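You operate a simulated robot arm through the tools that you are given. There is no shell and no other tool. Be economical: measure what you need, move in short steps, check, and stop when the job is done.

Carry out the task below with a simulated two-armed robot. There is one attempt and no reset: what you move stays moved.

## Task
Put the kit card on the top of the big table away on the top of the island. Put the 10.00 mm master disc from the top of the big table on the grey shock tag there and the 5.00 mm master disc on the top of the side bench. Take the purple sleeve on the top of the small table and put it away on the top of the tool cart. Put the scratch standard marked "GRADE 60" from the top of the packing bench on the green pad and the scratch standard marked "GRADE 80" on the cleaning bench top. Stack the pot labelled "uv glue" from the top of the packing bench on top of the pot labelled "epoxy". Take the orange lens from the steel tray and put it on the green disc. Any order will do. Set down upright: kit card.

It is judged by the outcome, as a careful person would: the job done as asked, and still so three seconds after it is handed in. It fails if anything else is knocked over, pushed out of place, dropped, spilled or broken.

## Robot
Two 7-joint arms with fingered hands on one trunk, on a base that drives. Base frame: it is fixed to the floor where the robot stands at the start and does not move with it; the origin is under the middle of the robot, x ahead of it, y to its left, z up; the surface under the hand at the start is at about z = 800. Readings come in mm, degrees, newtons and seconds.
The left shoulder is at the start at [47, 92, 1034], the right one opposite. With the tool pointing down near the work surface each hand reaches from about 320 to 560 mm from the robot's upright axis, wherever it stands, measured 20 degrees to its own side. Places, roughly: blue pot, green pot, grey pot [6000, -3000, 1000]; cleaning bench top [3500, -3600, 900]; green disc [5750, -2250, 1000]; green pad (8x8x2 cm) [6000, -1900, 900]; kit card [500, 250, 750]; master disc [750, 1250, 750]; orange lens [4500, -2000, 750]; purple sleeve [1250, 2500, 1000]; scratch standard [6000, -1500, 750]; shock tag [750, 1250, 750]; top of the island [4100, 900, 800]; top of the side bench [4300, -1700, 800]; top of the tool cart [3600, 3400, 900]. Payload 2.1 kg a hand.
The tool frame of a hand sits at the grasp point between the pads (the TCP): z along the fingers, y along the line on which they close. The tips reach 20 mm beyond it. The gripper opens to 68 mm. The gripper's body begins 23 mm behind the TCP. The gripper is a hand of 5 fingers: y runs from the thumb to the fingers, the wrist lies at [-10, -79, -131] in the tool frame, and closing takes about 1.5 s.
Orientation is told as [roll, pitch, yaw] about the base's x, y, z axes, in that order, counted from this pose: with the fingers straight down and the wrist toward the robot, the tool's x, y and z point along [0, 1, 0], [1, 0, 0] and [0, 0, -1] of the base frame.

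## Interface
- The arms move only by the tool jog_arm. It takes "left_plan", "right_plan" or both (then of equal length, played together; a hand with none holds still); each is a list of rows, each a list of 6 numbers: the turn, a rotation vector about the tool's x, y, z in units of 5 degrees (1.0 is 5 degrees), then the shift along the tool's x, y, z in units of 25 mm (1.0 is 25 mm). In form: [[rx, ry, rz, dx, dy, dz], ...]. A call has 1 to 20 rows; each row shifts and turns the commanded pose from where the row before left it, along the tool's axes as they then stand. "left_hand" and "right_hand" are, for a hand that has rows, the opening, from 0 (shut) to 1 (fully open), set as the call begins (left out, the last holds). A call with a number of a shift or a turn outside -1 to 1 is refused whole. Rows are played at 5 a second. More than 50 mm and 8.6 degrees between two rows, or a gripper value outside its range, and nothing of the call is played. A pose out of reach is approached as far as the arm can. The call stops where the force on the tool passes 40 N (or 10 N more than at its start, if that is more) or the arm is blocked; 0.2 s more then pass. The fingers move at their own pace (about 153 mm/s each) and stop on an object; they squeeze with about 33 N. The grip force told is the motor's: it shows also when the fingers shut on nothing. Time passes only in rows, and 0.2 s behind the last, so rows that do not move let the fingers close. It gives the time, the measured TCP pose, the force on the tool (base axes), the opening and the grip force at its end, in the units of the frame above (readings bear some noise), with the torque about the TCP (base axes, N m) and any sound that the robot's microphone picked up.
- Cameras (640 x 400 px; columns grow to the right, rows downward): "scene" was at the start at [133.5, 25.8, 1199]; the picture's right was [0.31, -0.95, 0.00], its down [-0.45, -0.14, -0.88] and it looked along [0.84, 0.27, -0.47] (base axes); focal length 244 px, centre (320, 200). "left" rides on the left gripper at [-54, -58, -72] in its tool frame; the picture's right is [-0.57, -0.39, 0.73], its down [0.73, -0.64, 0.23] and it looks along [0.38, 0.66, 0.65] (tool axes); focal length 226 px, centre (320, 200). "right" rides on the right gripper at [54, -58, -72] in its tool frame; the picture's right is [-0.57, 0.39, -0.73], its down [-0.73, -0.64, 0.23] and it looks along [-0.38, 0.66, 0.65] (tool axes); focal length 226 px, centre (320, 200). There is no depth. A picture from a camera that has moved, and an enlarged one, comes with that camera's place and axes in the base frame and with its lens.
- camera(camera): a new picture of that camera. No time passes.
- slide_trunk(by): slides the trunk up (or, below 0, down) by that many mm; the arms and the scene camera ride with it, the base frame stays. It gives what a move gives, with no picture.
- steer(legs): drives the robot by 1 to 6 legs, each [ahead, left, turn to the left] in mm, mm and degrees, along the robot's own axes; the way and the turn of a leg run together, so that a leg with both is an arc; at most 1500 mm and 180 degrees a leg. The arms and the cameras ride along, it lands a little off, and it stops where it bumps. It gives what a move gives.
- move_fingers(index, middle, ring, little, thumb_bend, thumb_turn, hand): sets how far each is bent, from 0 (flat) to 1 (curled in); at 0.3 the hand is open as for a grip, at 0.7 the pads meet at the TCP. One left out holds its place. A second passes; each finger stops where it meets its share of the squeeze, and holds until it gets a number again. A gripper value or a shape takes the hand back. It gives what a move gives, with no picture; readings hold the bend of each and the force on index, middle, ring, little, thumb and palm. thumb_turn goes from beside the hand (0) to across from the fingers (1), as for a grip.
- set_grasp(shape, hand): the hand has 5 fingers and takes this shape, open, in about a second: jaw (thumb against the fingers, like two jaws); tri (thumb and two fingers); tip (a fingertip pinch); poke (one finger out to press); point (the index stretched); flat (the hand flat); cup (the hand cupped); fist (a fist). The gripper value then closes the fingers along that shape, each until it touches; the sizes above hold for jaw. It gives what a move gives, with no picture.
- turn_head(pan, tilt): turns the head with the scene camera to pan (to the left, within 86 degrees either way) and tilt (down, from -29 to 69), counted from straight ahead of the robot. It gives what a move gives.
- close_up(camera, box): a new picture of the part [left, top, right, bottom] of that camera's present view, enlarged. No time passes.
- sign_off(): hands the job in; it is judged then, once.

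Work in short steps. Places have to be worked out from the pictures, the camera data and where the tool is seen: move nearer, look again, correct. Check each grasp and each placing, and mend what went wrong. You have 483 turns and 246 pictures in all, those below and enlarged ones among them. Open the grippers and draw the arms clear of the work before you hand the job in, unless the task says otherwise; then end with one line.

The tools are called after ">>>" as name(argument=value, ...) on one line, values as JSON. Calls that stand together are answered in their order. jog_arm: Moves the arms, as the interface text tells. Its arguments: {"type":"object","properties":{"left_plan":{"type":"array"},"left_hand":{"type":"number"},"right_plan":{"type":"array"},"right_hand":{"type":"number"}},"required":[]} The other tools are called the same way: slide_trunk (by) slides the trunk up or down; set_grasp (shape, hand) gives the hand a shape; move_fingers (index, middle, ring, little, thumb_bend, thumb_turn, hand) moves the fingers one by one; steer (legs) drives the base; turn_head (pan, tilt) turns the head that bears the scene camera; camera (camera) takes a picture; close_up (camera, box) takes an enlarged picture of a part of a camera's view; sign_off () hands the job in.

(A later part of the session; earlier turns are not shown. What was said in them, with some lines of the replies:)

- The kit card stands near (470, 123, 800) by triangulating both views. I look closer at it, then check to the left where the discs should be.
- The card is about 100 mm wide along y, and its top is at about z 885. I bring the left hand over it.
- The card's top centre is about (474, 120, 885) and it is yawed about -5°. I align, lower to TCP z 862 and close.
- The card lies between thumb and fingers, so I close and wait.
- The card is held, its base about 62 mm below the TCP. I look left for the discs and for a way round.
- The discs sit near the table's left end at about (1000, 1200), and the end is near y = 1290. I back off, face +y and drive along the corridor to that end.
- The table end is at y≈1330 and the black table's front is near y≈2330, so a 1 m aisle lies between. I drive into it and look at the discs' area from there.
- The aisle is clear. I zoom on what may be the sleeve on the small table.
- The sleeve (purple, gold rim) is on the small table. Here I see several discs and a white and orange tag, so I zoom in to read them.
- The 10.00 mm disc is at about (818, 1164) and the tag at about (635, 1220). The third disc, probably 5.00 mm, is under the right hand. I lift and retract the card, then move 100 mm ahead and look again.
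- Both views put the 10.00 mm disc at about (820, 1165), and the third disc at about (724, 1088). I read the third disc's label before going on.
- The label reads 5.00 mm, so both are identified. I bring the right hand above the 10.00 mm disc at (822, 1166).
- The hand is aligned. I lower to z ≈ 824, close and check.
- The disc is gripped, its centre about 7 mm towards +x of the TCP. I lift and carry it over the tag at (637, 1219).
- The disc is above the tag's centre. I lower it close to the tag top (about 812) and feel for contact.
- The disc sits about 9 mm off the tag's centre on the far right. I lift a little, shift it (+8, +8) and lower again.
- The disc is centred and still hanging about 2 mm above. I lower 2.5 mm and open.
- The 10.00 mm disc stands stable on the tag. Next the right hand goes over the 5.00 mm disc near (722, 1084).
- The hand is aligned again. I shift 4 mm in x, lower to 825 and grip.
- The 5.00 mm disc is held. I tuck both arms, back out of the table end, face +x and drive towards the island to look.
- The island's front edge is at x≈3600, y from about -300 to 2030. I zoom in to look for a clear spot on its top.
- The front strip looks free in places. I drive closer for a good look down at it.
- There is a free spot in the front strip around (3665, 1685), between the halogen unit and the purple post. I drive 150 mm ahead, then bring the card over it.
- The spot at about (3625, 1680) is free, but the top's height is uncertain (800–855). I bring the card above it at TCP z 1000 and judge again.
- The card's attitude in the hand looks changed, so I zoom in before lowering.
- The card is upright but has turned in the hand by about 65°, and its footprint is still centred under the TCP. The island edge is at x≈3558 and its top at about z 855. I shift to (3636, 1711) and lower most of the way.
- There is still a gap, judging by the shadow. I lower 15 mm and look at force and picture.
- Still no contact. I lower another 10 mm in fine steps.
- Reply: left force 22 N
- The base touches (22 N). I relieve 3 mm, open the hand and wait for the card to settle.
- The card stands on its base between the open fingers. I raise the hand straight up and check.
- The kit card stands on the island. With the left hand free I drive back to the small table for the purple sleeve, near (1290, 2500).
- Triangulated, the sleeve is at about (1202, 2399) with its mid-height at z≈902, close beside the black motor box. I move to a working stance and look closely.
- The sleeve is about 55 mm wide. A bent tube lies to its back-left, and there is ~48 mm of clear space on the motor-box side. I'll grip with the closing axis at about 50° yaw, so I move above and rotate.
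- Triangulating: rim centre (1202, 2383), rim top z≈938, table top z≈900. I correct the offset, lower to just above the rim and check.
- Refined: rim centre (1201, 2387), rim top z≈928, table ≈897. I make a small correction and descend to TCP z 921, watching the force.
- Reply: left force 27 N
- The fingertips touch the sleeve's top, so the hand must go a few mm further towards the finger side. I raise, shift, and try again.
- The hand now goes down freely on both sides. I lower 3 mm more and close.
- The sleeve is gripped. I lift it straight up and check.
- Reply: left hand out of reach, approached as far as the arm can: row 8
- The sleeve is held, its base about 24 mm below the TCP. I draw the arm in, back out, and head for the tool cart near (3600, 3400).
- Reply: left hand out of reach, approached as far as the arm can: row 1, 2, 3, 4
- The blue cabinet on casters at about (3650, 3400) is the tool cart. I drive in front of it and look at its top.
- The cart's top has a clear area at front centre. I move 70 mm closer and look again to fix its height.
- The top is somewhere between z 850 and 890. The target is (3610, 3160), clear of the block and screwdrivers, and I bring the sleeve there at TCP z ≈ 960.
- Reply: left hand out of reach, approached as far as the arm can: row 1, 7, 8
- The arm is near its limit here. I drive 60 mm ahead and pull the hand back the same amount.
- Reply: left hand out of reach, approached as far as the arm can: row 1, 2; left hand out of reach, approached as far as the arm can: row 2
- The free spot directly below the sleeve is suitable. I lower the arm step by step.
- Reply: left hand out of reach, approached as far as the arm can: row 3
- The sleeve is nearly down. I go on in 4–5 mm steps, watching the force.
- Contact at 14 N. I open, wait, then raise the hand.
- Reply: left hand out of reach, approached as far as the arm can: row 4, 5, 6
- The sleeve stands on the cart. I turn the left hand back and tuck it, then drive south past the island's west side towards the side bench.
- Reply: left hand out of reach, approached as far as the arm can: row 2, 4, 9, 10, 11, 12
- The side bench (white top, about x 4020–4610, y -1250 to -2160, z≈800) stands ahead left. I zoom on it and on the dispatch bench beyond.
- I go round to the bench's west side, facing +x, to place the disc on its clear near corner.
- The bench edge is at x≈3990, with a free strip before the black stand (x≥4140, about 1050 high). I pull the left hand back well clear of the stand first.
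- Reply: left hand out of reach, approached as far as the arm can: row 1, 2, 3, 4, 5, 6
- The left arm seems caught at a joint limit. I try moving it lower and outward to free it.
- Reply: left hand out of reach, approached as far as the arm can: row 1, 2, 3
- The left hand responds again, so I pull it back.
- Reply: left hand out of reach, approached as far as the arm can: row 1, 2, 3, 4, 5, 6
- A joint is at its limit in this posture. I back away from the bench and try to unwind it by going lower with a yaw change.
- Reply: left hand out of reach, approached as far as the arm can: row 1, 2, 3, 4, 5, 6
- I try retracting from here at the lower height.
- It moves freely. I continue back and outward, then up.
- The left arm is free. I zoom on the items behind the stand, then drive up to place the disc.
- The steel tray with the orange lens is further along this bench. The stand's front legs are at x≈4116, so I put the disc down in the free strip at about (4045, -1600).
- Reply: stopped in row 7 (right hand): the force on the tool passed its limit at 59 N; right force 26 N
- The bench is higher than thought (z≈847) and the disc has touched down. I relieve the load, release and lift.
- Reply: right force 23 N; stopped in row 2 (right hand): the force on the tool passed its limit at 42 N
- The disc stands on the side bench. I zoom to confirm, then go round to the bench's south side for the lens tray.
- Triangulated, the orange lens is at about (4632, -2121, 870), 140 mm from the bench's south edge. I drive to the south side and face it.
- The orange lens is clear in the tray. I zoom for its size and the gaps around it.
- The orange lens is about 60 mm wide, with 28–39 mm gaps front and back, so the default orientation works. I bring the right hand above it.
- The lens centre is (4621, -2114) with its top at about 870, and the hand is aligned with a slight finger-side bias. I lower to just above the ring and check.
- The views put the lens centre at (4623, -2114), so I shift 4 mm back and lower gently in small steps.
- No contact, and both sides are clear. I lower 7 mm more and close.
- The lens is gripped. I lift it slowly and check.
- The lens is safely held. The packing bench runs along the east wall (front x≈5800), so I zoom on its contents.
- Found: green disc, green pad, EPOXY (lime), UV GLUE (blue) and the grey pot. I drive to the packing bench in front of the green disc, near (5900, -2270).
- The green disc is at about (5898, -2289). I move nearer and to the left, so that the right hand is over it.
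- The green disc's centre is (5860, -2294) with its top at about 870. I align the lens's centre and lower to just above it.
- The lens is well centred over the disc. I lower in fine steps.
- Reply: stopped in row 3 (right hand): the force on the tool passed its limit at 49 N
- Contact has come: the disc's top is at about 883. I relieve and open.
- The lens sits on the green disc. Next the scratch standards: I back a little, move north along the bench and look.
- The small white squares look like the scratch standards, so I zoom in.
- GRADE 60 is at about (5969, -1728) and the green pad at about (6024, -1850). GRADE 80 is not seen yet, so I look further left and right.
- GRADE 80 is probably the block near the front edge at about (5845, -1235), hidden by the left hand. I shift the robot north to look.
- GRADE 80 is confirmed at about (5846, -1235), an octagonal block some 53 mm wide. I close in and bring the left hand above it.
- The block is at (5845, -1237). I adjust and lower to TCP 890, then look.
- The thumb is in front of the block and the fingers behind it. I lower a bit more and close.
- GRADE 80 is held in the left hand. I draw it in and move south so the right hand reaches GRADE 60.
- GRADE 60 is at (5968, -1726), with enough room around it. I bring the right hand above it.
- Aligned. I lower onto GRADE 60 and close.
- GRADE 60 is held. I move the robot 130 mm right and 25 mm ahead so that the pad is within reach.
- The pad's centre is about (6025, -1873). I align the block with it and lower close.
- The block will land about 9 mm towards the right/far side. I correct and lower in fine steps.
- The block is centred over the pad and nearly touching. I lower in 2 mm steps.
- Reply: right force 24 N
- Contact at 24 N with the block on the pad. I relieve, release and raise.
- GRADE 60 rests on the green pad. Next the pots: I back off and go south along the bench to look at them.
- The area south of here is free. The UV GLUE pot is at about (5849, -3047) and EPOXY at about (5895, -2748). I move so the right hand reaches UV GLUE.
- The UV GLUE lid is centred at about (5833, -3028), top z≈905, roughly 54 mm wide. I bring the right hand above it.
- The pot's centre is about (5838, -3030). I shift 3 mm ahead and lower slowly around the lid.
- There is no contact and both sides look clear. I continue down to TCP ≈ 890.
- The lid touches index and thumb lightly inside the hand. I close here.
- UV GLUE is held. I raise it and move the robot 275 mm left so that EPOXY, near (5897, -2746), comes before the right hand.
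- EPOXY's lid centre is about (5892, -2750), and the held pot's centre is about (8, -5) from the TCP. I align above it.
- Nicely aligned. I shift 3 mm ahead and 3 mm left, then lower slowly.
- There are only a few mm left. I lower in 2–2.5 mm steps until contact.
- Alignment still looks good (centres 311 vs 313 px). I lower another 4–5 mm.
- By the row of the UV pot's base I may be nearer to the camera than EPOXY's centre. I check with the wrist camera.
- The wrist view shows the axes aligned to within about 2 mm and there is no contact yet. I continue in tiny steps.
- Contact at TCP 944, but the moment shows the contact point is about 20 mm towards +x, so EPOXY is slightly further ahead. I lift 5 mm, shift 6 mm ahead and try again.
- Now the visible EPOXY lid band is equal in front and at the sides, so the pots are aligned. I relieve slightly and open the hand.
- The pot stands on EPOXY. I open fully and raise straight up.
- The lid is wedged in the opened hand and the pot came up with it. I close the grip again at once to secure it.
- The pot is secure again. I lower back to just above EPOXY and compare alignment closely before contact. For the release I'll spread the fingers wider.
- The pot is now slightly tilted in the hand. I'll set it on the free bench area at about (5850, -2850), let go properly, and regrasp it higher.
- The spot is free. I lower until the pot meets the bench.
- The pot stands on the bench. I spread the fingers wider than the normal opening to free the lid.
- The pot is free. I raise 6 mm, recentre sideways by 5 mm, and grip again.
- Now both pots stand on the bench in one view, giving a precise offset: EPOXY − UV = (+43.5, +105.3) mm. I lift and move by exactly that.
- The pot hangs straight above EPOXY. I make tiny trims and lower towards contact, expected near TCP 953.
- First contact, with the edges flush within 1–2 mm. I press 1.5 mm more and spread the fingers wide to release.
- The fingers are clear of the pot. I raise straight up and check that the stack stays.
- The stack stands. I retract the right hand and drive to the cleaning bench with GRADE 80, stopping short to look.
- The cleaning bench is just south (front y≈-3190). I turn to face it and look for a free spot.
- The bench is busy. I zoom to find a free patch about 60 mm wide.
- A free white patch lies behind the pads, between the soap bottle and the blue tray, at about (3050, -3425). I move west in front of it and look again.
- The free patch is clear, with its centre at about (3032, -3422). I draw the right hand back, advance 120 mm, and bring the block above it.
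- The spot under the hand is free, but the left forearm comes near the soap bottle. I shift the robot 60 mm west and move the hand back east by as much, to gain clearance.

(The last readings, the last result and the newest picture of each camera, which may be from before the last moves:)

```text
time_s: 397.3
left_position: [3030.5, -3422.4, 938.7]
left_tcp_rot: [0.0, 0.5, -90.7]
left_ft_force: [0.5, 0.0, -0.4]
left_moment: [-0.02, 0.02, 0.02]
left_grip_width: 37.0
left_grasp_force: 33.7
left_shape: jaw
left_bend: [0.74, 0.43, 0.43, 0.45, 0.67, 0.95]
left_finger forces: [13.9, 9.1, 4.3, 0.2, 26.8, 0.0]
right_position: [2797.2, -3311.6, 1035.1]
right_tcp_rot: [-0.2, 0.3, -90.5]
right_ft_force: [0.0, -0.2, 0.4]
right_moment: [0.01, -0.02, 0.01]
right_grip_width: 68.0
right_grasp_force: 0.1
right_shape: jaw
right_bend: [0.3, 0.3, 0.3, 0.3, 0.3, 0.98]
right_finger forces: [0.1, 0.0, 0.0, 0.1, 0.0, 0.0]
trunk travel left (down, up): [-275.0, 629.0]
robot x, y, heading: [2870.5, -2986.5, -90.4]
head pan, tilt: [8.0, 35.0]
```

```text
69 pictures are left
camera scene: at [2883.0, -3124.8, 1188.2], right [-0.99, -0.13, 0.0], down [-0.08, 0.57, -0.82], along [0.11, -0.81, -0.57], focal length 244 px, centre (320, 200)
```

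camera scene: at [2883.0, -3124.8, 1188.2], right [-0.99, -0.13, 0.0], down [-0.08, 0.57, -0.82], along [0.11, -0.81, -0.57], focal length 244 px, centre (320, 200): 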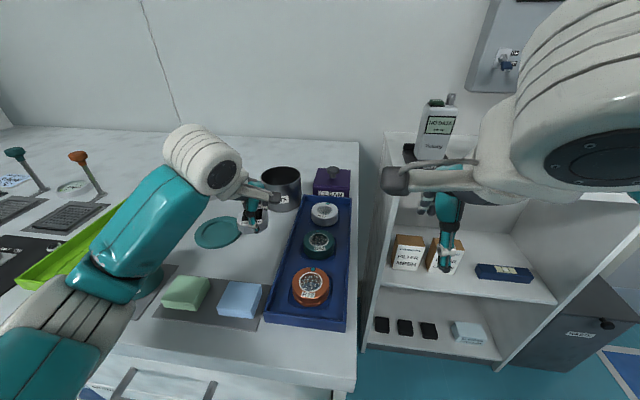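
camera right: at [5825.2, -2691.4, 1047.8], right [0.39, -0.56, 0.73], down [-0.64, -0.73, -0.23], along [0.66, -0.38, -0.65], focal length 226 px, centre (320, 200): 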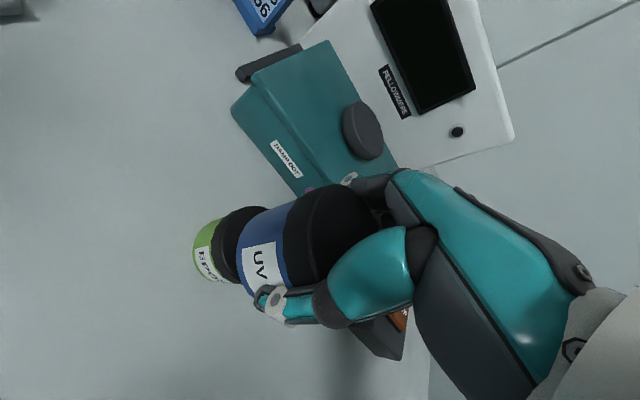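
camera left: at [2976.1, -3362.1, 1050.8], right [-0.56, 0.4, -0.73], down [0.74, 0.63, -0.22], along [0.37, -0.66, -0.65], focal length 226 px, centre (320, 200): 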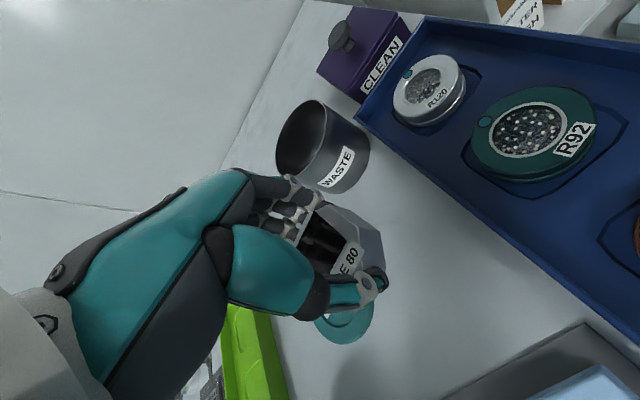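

I zoom to check the forearm against the soap bottle, and where the block will land.

>>> close_up(camera="scene", box=[60, 150, 340, 330])

```text
2.22 times, centred on (200, 240) of scene
camera zoom: at [2883.0, -3124.8, 1188.2], right [-0.99, -0.13, 0.0], down [-0.08, 0.57, -0.82], along [0.11, -0.81, -0.57], focal length 542 px, centre (587, 111)
```

zoom: 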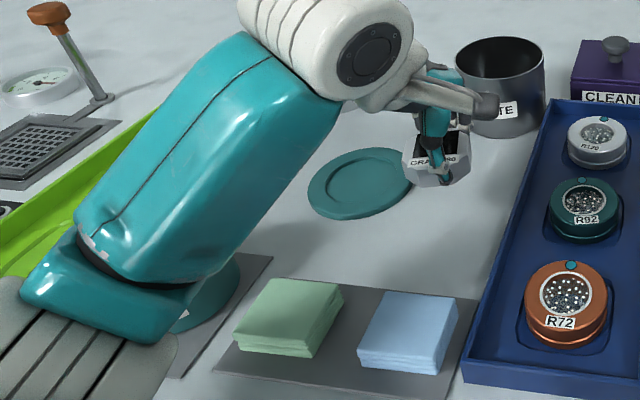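

The forearm passes right over the soap bottle. I raise the trunk 130 mm so the elbow rides higher, then lower only the hand.

>>> slide_trunk(by=130)

>>> jog_arm(left_plan=[[0, 0, 0, 0, 0, 0.9], [0, 0, 0, 0, 0, 0.9], [0, 0, 0, 0, 0, 0.9], [0, 0, 0, 0, 0, 0.9], [0, 0, 0, 0, 0, 0.9], [0, 0, 0, 0, 0, 0]])

>>> camera(camera="scene")

```text
time_s: 398.8
left_position: [3028.4, -3421.5, 1069.9]
left_tcp_rot: [0.2, 0.5, -90.7]
left_ft_force: [0.4, -0.3, 0.0]
left_moment: [-0.02, -0.01, 0.01]
left_grip_width: 37.2
left_grasp_force: 33.0
left_shape: jaw
left_bend: [0.74, 0.43, 0.43, 0.45, 0.67, 0.95]
left_finger forces: [13.7, 9.2, 4.5, 0.1, 26.7, 0.0]
right_position: [2797.1, -3312.8, 1165.9]
right_tcp_rot: [-0.1, 0.4, -90.3]
right_ft_force: [0.6, 0.4, 0.4]
right_moment: [-0.02, 0.0, 0.03]
right_grip_width: 68.0
right_grasp_force: 0.0
right_shape: jaw
right_bend: [0.3, 0.3, 0.3, 0.3, 0.3, 0.98]
right_finger forces: [0.1, 0.0, 0.0, 0.0, 0.0, 0.0]
trunk travel left (down, up): [-405.0, 499.0]
robot x, y, heading: [2873.2, -2987.9, -90.0]
head pan, tilt: [8.0, 35.0]
```

```text
time_s: 400.2
left_position: [3029.6, -3420.8, 957.3]
left_tcp_rot: [0.1, 0.4, -90.7]
left_ft_force: [0.1, 0.2, -1.7]
left_moment: [-0.02, 0.03, -0.01]
left_grip_width: 37.3
left_grasp_force: 32.9
left_shape: jaw
left_bend: [0.74, 0.43, 0.43, 0.45, 0.67, 0.95]
left_finger forces: [13.8, 9.4, 4.6, 0.2, 26.7, 0.1]
right_position: [2797.1, -3313.3, 1166.2]
right_tcp_rot: [-0.1, 0.3, -90.4]
right_ft_force: [-0.1, -0.6, -0.1]
right_moment: [0.03, -0.02, 0.05]
right_grip_width: 68.3
right_grasp_force: 0.1
right_shape: jaw
right_bend: [0.3, 0.3, 0.3, 0.3, 0.3, 0.98]
right_finger forces: [0.0, 0.0, 0.1, 0.0, 0.0, 0.0]
trunk travel left (down, up): [-405.0, 499.0]
robot x, y, heading: [2873.2, -2988.1, -90.1]
head pan, tilt: [8.0, 35.0]
```

```text
67 pictures are left
camera scene: at [2883.1, -3106.3, 1319.3], right [-0.99, -0.13, 0.0], down [-0.08, 0.57, -0.82], along [0.11, -0.81, -0.57], focal length 244 px, centre (320, 200)
```

scene: 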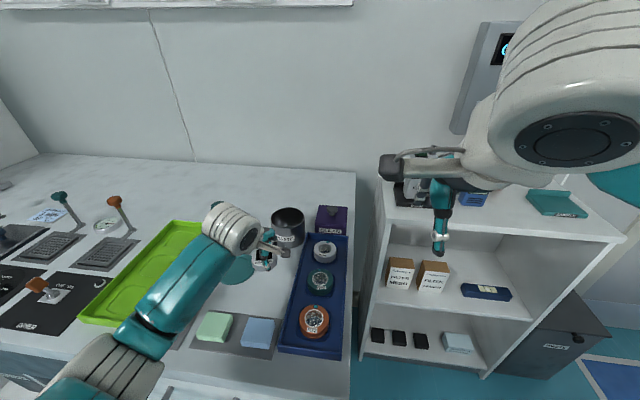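

To be safe I raise the trunk another 150 mm and lower the hand again, so the elbow goes higher still.

>>> slide_trunk(by=150)

>>> jog_arm(left_plan=[[0, 0, 0, 0, 0, 1], [0, 0, 0, 0, 0, 1], [0, 0, 0, 0, 0, 1], [0, 0, 0, 0, 0, 1], [0, 0, 0, 0, 0, 1], [0, 0, 0, 0, 0, 1], [0, 0, 0, 0, 0, 0.8], [0, 0, 0, 0, 0, 0]])

>>> turn_head(pan=15, tilt=50)

>>> camera(camera="scene")

```text
time_s: 402.0
left_position: [3029.9, -3421.4, 1107.1]
left_tcp_rot: [0.1, 0.5, -90.7]
left_ft_force: [-0.2, 0.4, -1.2]
left_moment: [-0.01, 0.0, 0.03]
left_grip_width: 37.1
left_grasp_force: 32.9
left_shape: jaw
left_bend: [0.74, 0.43, 0.43, 0.45, 0.67, 0.95]
left_finger forces: [13.7, 9.3, 4.6, 0.2, 26.6, 0.0]
right_position: [2797.8, -3312.4, 1316.0]
right_tcp_rot: [-0.1, 0.3, -90.4]
right_ft_force: [0.9, 0.4, 0.3]
right_moment: [-0.01, -0.02, 0.0]
right_grip_width: 68.0
right_grasp_force: 0.1
right_shape: jaw
right_bend: [0.3, 0.3, 0.3, 0.3, 0.3, 0.98]
right_finger forces: [0.0, 0.1, 0.0, 0.0, 0.0, 0.0]
trunk travel left (down, up): [-555.0, 349.0]
robot x, y, heading: [2874.1, -2983.6, -90.3]
head pan, tilt: [8.0, 35.0]
```

```text
time_s: 403.8
left_position: [3029.0, -3420.6, 937.8]
left_tcp_rot: [0.1, 0.5, -90.6]
left_ft_force: [-0.5, 0.0, -0.1]
left_moment: [0.02, 0.07, -0.02]
left_grip_width: 36.9
left_grasp_force: 33.3
left_shape: jaw
left_bend: [0.74, 0.43, 0.43, 0.45, 0.68, 0.95]
left_finger forces: [13.7, 9.6, 4.5, 0.2, 26.7, 0.0]
right_position: [2797.0, -3312.7, 1316.1]
right_tcp_rot: [-0.1, 0.3, -90.4]
right_ft_force: [-0.2, -0.8, -0.3]
right_moment: [-0.01, 0.0, 0.02]
right_grip_width: 67.9
right_grasp_force: 0.2
right_shape: jaw
right_bend: [0.3, 0.3, 0.3, 0.3, 0.3, 0.98]
right_finger forces: [0.0, 0.0, 0.0, 0.0, 0.0, 0.1]
trunk travel left (down, up): [-555.0, 349.0]
robot x, y, heading: [2871.0, -2986.2, -90.4]
head pan, tilt: [8.0, 35.0]
```

```text
time_s: 404.6
left_position: [3028.5, -3420.5, 937.5]
left_tcp_rot: [0.1, 0.4, -90.7]
left_ft_force: [0.4, -0.2, -0.7]
left_moment: [0.03, 0.02, 0.01]
left_grip_width: 37.1
left_grasp_force: 33.1
left_shape: jaw
left_bend: [0.74, 0.43, 0.43, 0.45, 0.68, 0.95]
left_finger forces: [13.7, 9.6, 4.5, 0.3, 26.7, 0.1]
right_position: [2797.6, -3312.7, 1316.0]
right_tcp_rot: [-0.2, 0.3, -90.4]
right_ft_force: [0.1, 0.4, 0.2]
right_moment: [0.0, -0.01, -0.02]
right_grip_width: 68.2
right_grasp_force: 0.1
right_shape: jaw
right_bend: [0.3, 0.3, 0.3, 0.3, 0.3, 0.98]
right_finger forces: [0.0, 0.0, 0.0, 0.0, 0.0, 0.0]
trunk travel left (down, up): [-555.0, 349.0]
robot x, y, heading: [2872.1, -2987.6, -90.4]
head pan, tilt: [15.0, 50.0]
```

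```text
66 pictures are left
camera scene: at [2890.9, -3081.2, 1448.2], right [-0.97, -0.25, 0.0], down [-0.19, 0.74, -0.64], along [0.16, -0.62, -0.77], focal length 244 px, centre (320, 200)
```

scene: 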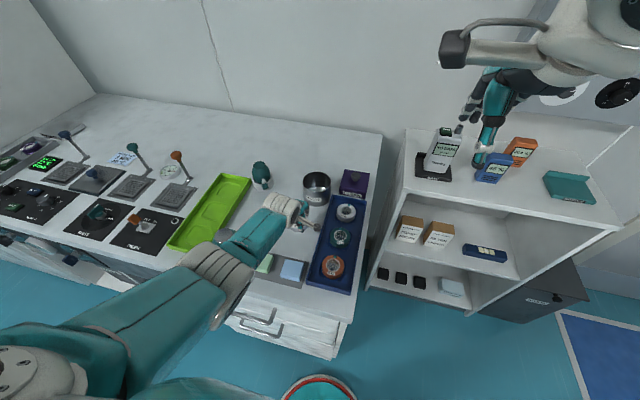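

A good overview. I zoom on the landing area.

>>> close_up(camera="scene", box=[220, 150, 380, 290])

```text
2.86 times, centred on (300, 220) of scene
camera zoom: at [2890.9, -3081.2, 1448.2], right [-0.97, -0.25, 0.0], down [-0.19, 0.74, -0.64], along [0.16, -0.62, -0.77], focal length 696 px, centre (377, 143)
```

zoom: 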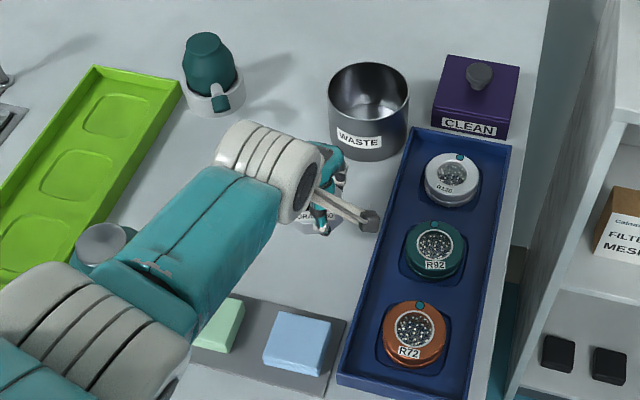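

The landing point is clear on all sides. I lower in steps, watching the force.

>>> jog_arm(left_plan=[[0, 0, 0, 0, 0, 0.5], [0, 0, 0, 0, 0, 0.3], [0, 0, 0, 0, 0, 0.2], [0, 0, 0, 0, 0, 0]])

>>> jog_arm(left_plan=[[0, 0, 0, 0, 0, 0.2], [0, 0, 0, 0, 0, 0.15], [0, 0, 0, 0, 0, 0]])

>>> close_up(camera="scene", box=[220, 150, 380, 290])

```text
time_s: 405.6
left_position: [3028.0, -3419.7, 917.2]
left_tcp_rot: [0.1, 0.4, -90.7]
left_ft_force: [-0.8, 0.1, -1.8]
left_moment: [0.02, -0.02, -0.01]
left_grip_width: 37.0
left_grasp_force: 33.1
left_shape: jaw
left_bend: [0.74, 0.43, 0.43, 0.45, 0.68, 0.95]
left_finger forces: [13.7, 9.7, 4.4, 0.1, 26.7, 0.0]
left hand out of reach, approached as far as the arm can: row 3
right_position: [2797.5, -3311.7, 1316.5]
right_tcp_rot: [-0.1, 0.4, -90.4]
right_ft_force: [0.2, 0.3, -0.5]
right_moment: [-0.02, 0.0, 0.04]
right_grip_width: 68.0
right_grasp_force: 0.2
right_shape: jaw
right_bend: [0.3, 0.3, 0.3, 0.3, 0.3, 0.98]
right_finger forces: [0.0, 0.1, 0.1, 0.1, 0.0, 0.0]
trunk travel left (down, up): [-555.0, 349.0]
robot x, y, heading: [2870.1, -2988.4, -90.3]
head pan, tilt: [15.0, 50.0]
```

```text
time_s: 406.4
left_position: [3028.4, -3416.0, 914.4]
left_tcp_rot: [0.1, 0.4, -90.7]
left_ft_force: [-0.4, -0.3, -1.2]
left_moment: [-0.02, -0.02, -0.05]
left_grip_width: 37.0
left_grasp_force: 33.1
left_shape: jaw
left_bend: [0.74, 0.43, 0.43, 0.45, 0.68, 0.95]
left_finger forces: [13.7, 9.7, 4.4, 0.3, 26.8, 0.0]
left hand out of reach, approached as far as the arm can: row 1, 2
right_position: [2796.6, -3312.8, 1315.2]
right_tcp_rot: [-0.2, 0.4, -90.4]
right_ft_force: [-0.4, -0.5, -1.1]
right_moment: [-0.01, -0.01, 0.0]
right_grip_width: 68.2
right_grasp_force: 0.0
right_shape: jaw
right_bend: [0.3, 0.3, 0.3, 0.3, 0.3, 0.98]
right_finger forces: [0.0, 0.1, 0.1, 0.1, 0.0, 0.0]
trunk travel left (down, up): [-555.0, 349.0]
robot x, y, heading: [2870.1, -2987.3, -90.4]
head pan, tilt: [15.0, 50.0]
```

```text
2.86 times, centred on (300, 220) of scene
camera zoom: at [2890.9, -3081.2, 1448.2], right [-0.97, -0.25, 0.0], down [-0.19, 0.74, -0.64], along [0.16, -0.62, -0.77], focal length 696 px, centre (377, 143)
```

zoom: 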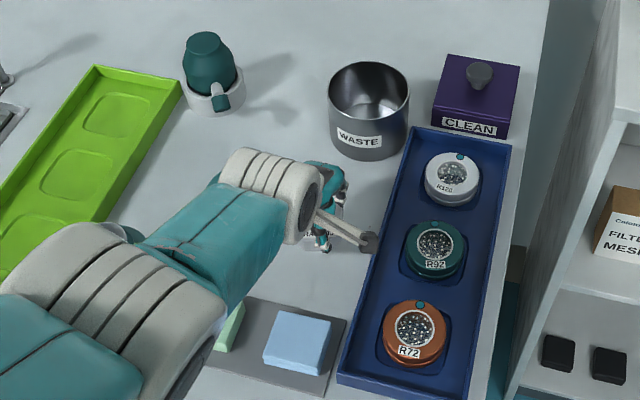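

The arm is at its limit here, so I finish the descent with the trunk in small steps.

>>> slide_trunk(by=-15)

```text
time_s: 407.0
left_position: [3029.3, -3416.0, 899.8]
left_tcp_rot: [0.1, 0.4, -90.7]
left_ft_force: [0.1, 0.8, -0.6]
left_moment: [-0.03, 0.03, 0.01]
left_grip_width: 36.7
left_grasp_force: 33.2
left_shape: jaw
left_bend: [0.74, 0.43, 0.43, 0.45, 0.68, 0.95]
left_finger forces: [13.7, 9.8, 4.5, 0.2, 26.8, 0.0]
right_position: [2797.2, -3311.7, 1300.3]
right_tcp_rot: [-0.2, 0.3, -90.4]
right_ft_force: [-0.3, -0.5, 0.6]
right_moment: [-0.01, -0.01, -0.01]
right_grip_width: 68.1
right_grasp_force: 0.1
right_shape: jaw
right_bend: [0.3, 0.3, 0.3, 0.3, 0.3, 0.98]
right_finger forces: [0.0, 0.0, 0.1, 0.0, 0.0, 0.1]
trunk travel left (down, up): [-540.0, 364.0]
robot x, y, heading: [2869.7, -2987.2, -90.0]
head pan, tilt: [15.0, 50.0]
```

>>> slide_trunk(by=-6)

>>> close_up(camera="scene", box=[260, 170, 340, 240])

```text
time_s: 407.5
left_position: [3029.5, -3415.2, 894.0]
left_tcp_rot: [0.1, 0.5, -90.6]
left_ft_force: [0.5, 0.6, -1.7]
left_moment: [0.01, 0.01, 0.02]
left_grip_width: 36.7
left_grasp_force: 33.3
left_shape: jaw
left_bend: [0.74, 0.43, 0.43, 0.45, 0.68, 0.95]
left_finger forces: [13.7, 9.7, 4.5, 0.2, 26.7, 0.1]
right_position: [2797.5, -3313.8, 1294.2]
right_tcp_rot: [-0.1, 0.4, -90.3]
right_ft_force: [-0.2, 0.0, 0.4]
right_moment: [0.0, 0.02, 0.01]
right_grip_width: 67.8
right_grasp_force: 0.0
right_shape: jaw
right_bend: [0.3, 0.3, 0.3, 0.3, 0.3, 0.98]
right_finger forces: [0.1, 0.1, 0.0, 0.0, 0.0, 0.0]
trunk travel left (down, up): [-534.0, 370.0]
robot x, y, heading: [2870.1, -2987.3, -90.3]
head pan, tilt: [15.0, 50.0]
```

```text
5.71 times, centred on (300, 205) of scene
camera zoom: at [2890.9, -3082.3, 1427.1], right [-0.97, -0.25, 0.0], down [-0.19, 0.74, -0.64], along [0.16, -0.62, -0.77], focal length 1392 px, centre (434, 171)
```

zoom: 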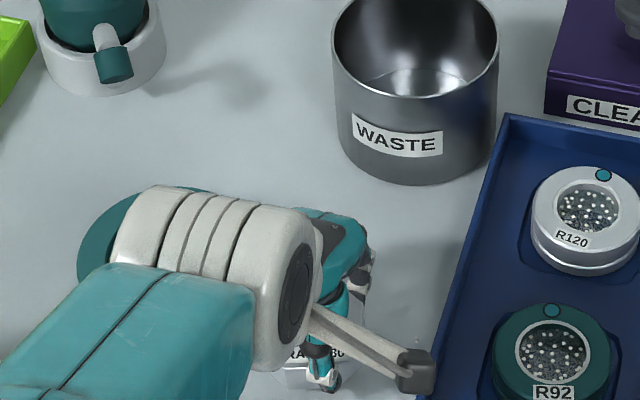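

>>> slide_trunk(by=-5)

```text
time_s: 408.1
left_position: [3029.2, -3416.9, 889.4]
left_tcp_rot: [0.1, 0.4, -90.8]
left_ft_force: [0.7, -0.1, -0.4]
left_moment: [-0.02, -0.03, -0.02]
left_grip_width: 36.9
left_grasp_force: 33.4
left_shape: jaw
left_bend: [0.74, 0.43, 0.43, 0.45, 0.68, 0.95]
left_finger forces: [13.7, 9.7, 4.5, 0.2, 26.7, 0.0]
right_position: [2797.9, -3313.2, 1289.8]
right_tcp_rot: [-0.2, 0.3, -90.4]
right_ft_force: [-0.6, 0.4, -0.5]
right_moment: [0.0, 0.03, 0.0]
right_grip_width: 67.9
right_grasp_force: 0.1
right_shape: jaw
right_bend: [0.3, 0.3, 0.3, 0.3, 0.3, 0.98]
right_finger forces: [0.0, 0.0, 0.0, 0.0, 0.0, 0.1]
trunk travel left (down, up): [-529.0, 375.0]
robot x, y, heading: [2874.9, -2986.3, -90.4]
head pan, tilt: [15.0, 50.0]
```

No contact yet; I go on in small steps.

>>> slide_trunk(by=-5)

```text
time_s: 408.6
left_position: [3029.3, -3417.2, 883.9]
left_tcp_rot: [0.0, 0.4, -90.7]
left_ft_force: [0.5, -1.0, 1.6]
left_moment: [-0.09, -0.03, -0.02]
left_grip_width: 36.6
left_grasp_force: 33.1
left_shape: jaw
left_bend: [0.74, 0.43, 0.43, 0.45, 0.68, 0.95]
left_finger forces: [14.0, 9.5, 4.6, 1.7, 27.0, 0.0]
right_position: [2797.9, -3312.3, 1285.2]
right_tcp_rot: [-0.1, 0.3, -90.4]
right_ft_force: [-0.6, 0.1, 0.2]
right_moment: [0.01, 0.01, -0.04]
right_grip_width: 68.1
right_grasp_force: 0.0
right_shape: jaw
right_bend: [0.3, 0.3, 0.3, 0.3, 0.3, 0.98]
right_finger forces: [0.0, 0.0, 0.0, 0.0, 0.1, 0.1]
trunk travel left (down, up): [-524.0, 380.0]
robot x, y, heading: [2872.6, -2986.5, -90.5]
head pan, tilt: [15.0, 50.0]
```

The block is just touching the bench. I lower 1 mm more and open by spreading the fingers.

>>> slide_trunk(by=-1)

>>> jog_arm(left_plan=[[0, 0, 0, 0, 0, 0], [0, 0, 0, 0, 0, 0], [0, 0, 0, 0, 0, 0], [0, 0, 0, 0, 0, 0], [0, 0, 0, 0, 0, 0], [0, 0, 0, 0, 0, 0]], left_hand=1)

>>> close_up(camera="left", box=[200, 100, 520, 300])

```text
time_s: 409.1
left_position: [3028.9, -3416.1, 883.9]
left_tcp_rot: [0.1, 0.3, -90.7]
left_ft_force: [0.7, -1.0, 8.3]
left_moment: [-0.12, -0.08, 0.0]
left_grip_width: 36.5
left_grasp_force: 32.3
left_shape: jaw
left_bend: [0.74, 0.43, 0.43, 0.45, 0.68, 0.94]
left_finger forces: [14.0, 9.8, 4.6, 2.0, 27.4, 0.0]
right_position: [2797.0, -3312.7, 1284.7]
right_tcp_rot: [0.0, 0.2, -90.4]
right_ft_force: [0.4, 1.0, -0.2]
right_moment: [0.03, 0.06, -0.03]
right_grip_width: 68.1
right_grasp_force: 0.0
right_shape: jaw
right_bend: [0.3, 0.3, 0.3, 0.3, 0.3, 0.98]
right_finger forces: [0.0, 0.1, 0.1, 0.0, 0.0, 0.0]
trunk travel left (down, up): [-523.0, 381.0]
robot x, y, heading: [2870.8, -2990.7, -90.4]
head pan, tilt: [15.0, 50.0]
```

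```text
time_s: 410.5
left_position: [3027.6, -3415.4, 883.0]
left_tcp_rot: [0.1, 0.4, -90.7]
left_ft_force: [-0.1, -0.7, -0.5]
left_moment: [0.03, 0.04, 0.0]
left_grip_width: 67.9
left_grasp_force: 0.0
left_shape: jaw
left_bend: [0.3, 0.3, 0.3, 0.3, 0.3, 0.98]
left_finger forces: [0.0, 0.0, 0.0, 0.1, 0.0, 0.0]
right_position: [2797.9, -3313.1, 1283.0]
right_tcp_rot: [-0.1, 0.2, -90.4]
right_ft_force: [0.5, 0.6, 0.2]
right_moment: [-0.02, 0.0, 0.01]
right_grip_width: 68.2
right_grasp_force: 0.0
right_shape: jaw
right_bend: [0.3, 0.3, 0.3, 0.3, 0.3, 0.98]
right_finger forces: [0.1, 0.1, 0.0, 0.0, 0.0, 0.0]
trunk travel left (down, up): [-523.0, 381.0]
robot x, y, heading: [2873.3, -2987.9, -90.3]
head pan, tilt: [15.0, 50.0]
```

```text
2.00 times, centred on (360, 200) of left
camera zoom: at [2974.7, -3358.3, 954.9], right [-0.56, 0.4, -0.73], down [0.74, 0.63, -0.22], along [0.37, -0.66, -0.65], focal length 452 px, centre (240, 200)
```

zoom: 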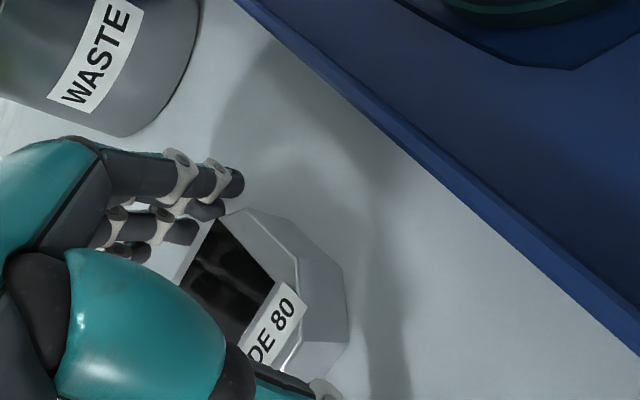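

The block lies flat on the bench. I raise everything straight up with the trunk and check.

>>> slide_trunk(by=160)

>>> close_up(camera="scene", box=[200, 150, 400, 320])

```text
time_s: 412.4
left_position: [3027.9, -3415.2, 1044.3]
left_tcp_rot: [0.1, 0.2, -90.6]
left_ft_force: [0.0, 0.5, 0.4]
left_moment: [0.02, -0.01, -0.02]
left_grip_width: 67.6
left_grasp_force: 0.0
left_shape: jaw
left_bend: [0.3, 0.3, 0.3, 0.3, 0.3, 0.98]
left_finger forces: [0.0, 0.1, 0.0, 0.1, 0.0, 0.0]
right_position: [2796.6, -3312.5, 1444.1]
right_tcp_rot: [0.0, 0.3, -90.3]
right_ft_force: [0.4, 0.1, -0.2]
right_moment: [0.02, -0.01, -0.01]
right_grip_width: 68.1
right_grasp_force: 0.1
right_shape: jaw
right_bend: [0.3, 0.3, 0.3, 0.3, 0.3, 0.98]
right_finger forces: [0.0, 0.1, 0.1, 0.0, 0.1, 0.0]
trunk travel left (down, up): [-683.0, 221.0]
robot x, y, heading: [2873.2, -2987.7, -90.1]
head pan, tilt: [15.0, 50.0]
```

```text
2.35 times, centred on (300, 235) of scene
camera zoom: at [2890.9, -3076.4, 1576.3], right [-0.97, -0.25, 0.0], down [-0.19, 0.74, -0.64], along [0.16, -0.62, -0.77], focal length 573 px, centre (367, 118)
```

zoom: 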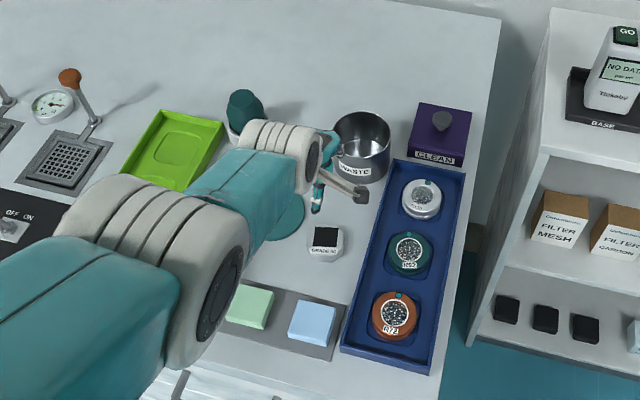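

GRADE 80 rests on the cleaning bench. I back away and take a last look at this bench and at the side bench's disc.

>>> steer(legs=[[-400, 0, 0]])

>>> camera(camera="scene")

>>> steer(legs=[[0, 250, 0], [0, 0, 120]])

>>> turn_head(pan=15, tilt=30)

>>> camera(camera="scene")

```text
time_s: 414.9
left_position: [3029.3, -3003.6, 1045.4]
left_tcp_rot: [0.0, 0.4, -91.0]
left_ft_force: [0.3, -0.5, -0.1]
left_moment: [-0.04, -0.01, 0.04]
left_grip_width: 67.6
left_grasp_force: 0.0
left_shape: jaw
left_bend: [0.3, 0.3, 0.3, 0.3, 0.3, 0.98]
left_finger forces: [0.0, 0.0, 0.0, 0.0, 0.0, 0.0]
right_position: [2798.6, -2900.1, 1444.6]
right_tcp_rot: [-0.1, 0.4, -90.8]
right_ft_force: [0.8, -0.5, -0.2]
right_moment: [0.0, 0.03, 0.0]
right_grip_width: 68.0
right_grasp_force: 0.0
right_shape: jaw
right_bend: [0.3, 0.3, 0.3, 0.3, 0.3, 0.98]
right_finger forces: [0.0, 0.0, 0.0, 0.0, 0.1, 0.0]
trunk travel left (down, up): [-683.0, 221.0]
robot x, y, heading: [2876.8, -2575.3, -90.7]
head pan, tilt: [15.0, 50.0]
```

```text
60 pictures are left
camera scene: at [2894.3, -2663.9, 1576.4], right [-0.97, -0.25, 0.0], down [-0.19, 0.74, -0.64], along [0.16, -0.62, -0.77], focal length 244 px, centre (320, 200)
```

scene: 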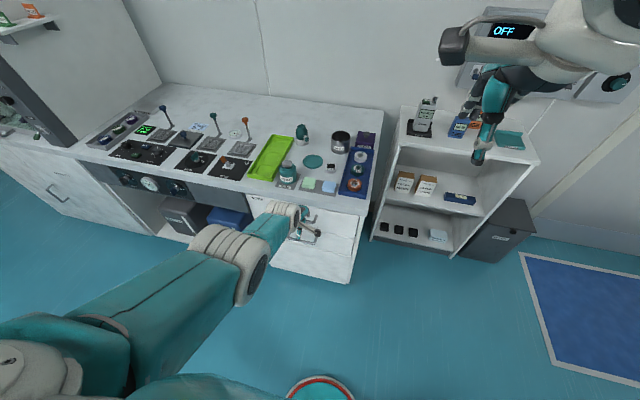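

```text
time_s: 421.8
left_position: [3414.7, -2224.2, 1045.0]
left_tcp_rot: [0.1, 0.3, 30.5]
left_ft_force: [0.2, 0.0, 0.9]
left_moment: [0.0, -0.01, -0.02]
left_grip_width: 67.8
left_grasp_force: 0.2
left_shape: jaw
left_bend: [0.3, 0.3, 0.3, 0.3, 0.3, 0.98]
left_finger forces: [0.1, 0.1, 0.1, 0.1, 0.1, 0.0]
right_position: [3446.8, -2475.8, 1444.7]
right_tcp_rot: [-0.1, 0.2, 30.7]
right_ft_force: [-0.6, -0.1, -0.5]
right_moment: [-0.01, -0.02, 0.01]
right_grip_width: 68.0
right_grasp_force: 0.0
right_shape: jaw
right_bend: [0.3, 0.3, 0.3, 0.3, 0.3, 0.98]
right_finger forces: [0.1, 0.0, 0.1, 0.1, 0.0, 0.2]
trunk travel left (down, up): [-683.0, 221.0]
robot x, y, heading: [3129.1, -2578.6, 30.5]
head pan, tilt: [15.0, 50.0]
```

```text
time_s: 422.6
left_position: [3413.7, -2223.7, 1043.6]
left_tcp_rot: [0.2, 0.3, 30.4]
left_ft_force: [0.1, 0.1, 0.0]
left_moment: [-0.04, -0.02, -0.02]
left_grip_width: 67.7
left_grasp_force: 0.1
left_shape: jaw
left_bend: [0.3, 0.3, 0.3, 0.3, 0.3, 0.98]
left_finger forces: [0.0, 0.0, 0.0, 0.0, 0.1, 0.0]
right_position: [3447.4, -2475.5, 1443.3]
right_tcp_rot: [-0.1, 0.4, 30.8]
right_ft_force: [0.1, -0.4, 0.1]
right_moment: [0.01, -0.01, 0.03]
right_grip_width: 68.1
right_grasp_force: 0.0
right_shape: jaw
right_bend: [0.3, 0.3, 0.3, 0.3, 0.3, 0.98]
right_finger forces: [0.0, 0.0, 0.1, 0.1, 0.1, 0.0]
trunk travel left (down, up): [-683.0, 221.0]
robot x, y, heading: [3127.7, -2578.1, 30.8]
head pan, tilt: [15.0, 30.0]
```

```text
59 pictures are left
camera scene: at [3201.6, -2510.3, 1605.8], right [0.72, -0.7, 0.0], down [-0.35, -0.36, -0.87], along [0.6, 0.62, -0.5], focal length 244 px, centre (320, 200)
```

scene: 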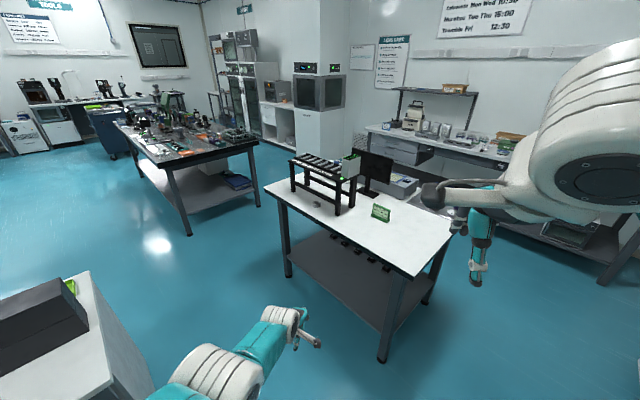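

The disc is seen on the side bench at (318, 203). I zoom to check it, and the packing bench beyond.

>>> close_up(camera="scene", box=[270, 150, 410, 240])

>>> close_up(camera="scene", box=[360, 80, 560, 180])

```text
4.44 times, centred on (340, 195) of scene
camera zoom: at [3201.6, -2510.3, 1605.8], right [0.72, -0.7, 0.0], down [-0.35, -0.36, -0.87], along [0.6, 0.62, -0.5], focal length 1083 px, centre (231, 222)
```

zoom: 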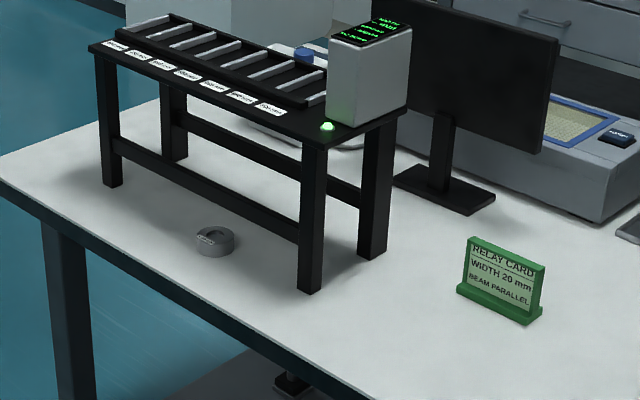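

```text
3.20 times, centred on (460, 130) of scene
camera zoom: at [3201.6, -2510.3, 1605.8], right [0.72, -0.7, 0.0], down [-0.35, -0.36, -0.87], along [0.6, 0.62, -0.5], focal length 780 px, centre (-128, 424)
```

zoom: 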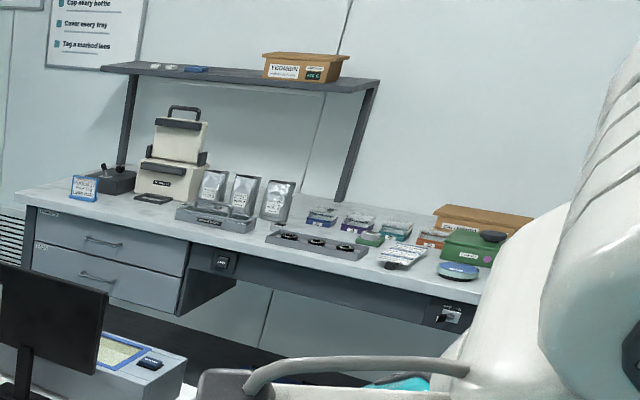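

Everything seen is as asked: the disc stands on the side bench, and both hands are open and clear of the work. I hand the job in.

>>> sign_off()

```text
The job is handed in.
```

All the moves you asked for are done and the job is handed in. I saw each item in place right after setting it down, but only rechecked the 5.00 mm disc and GRADE 80 at the end.
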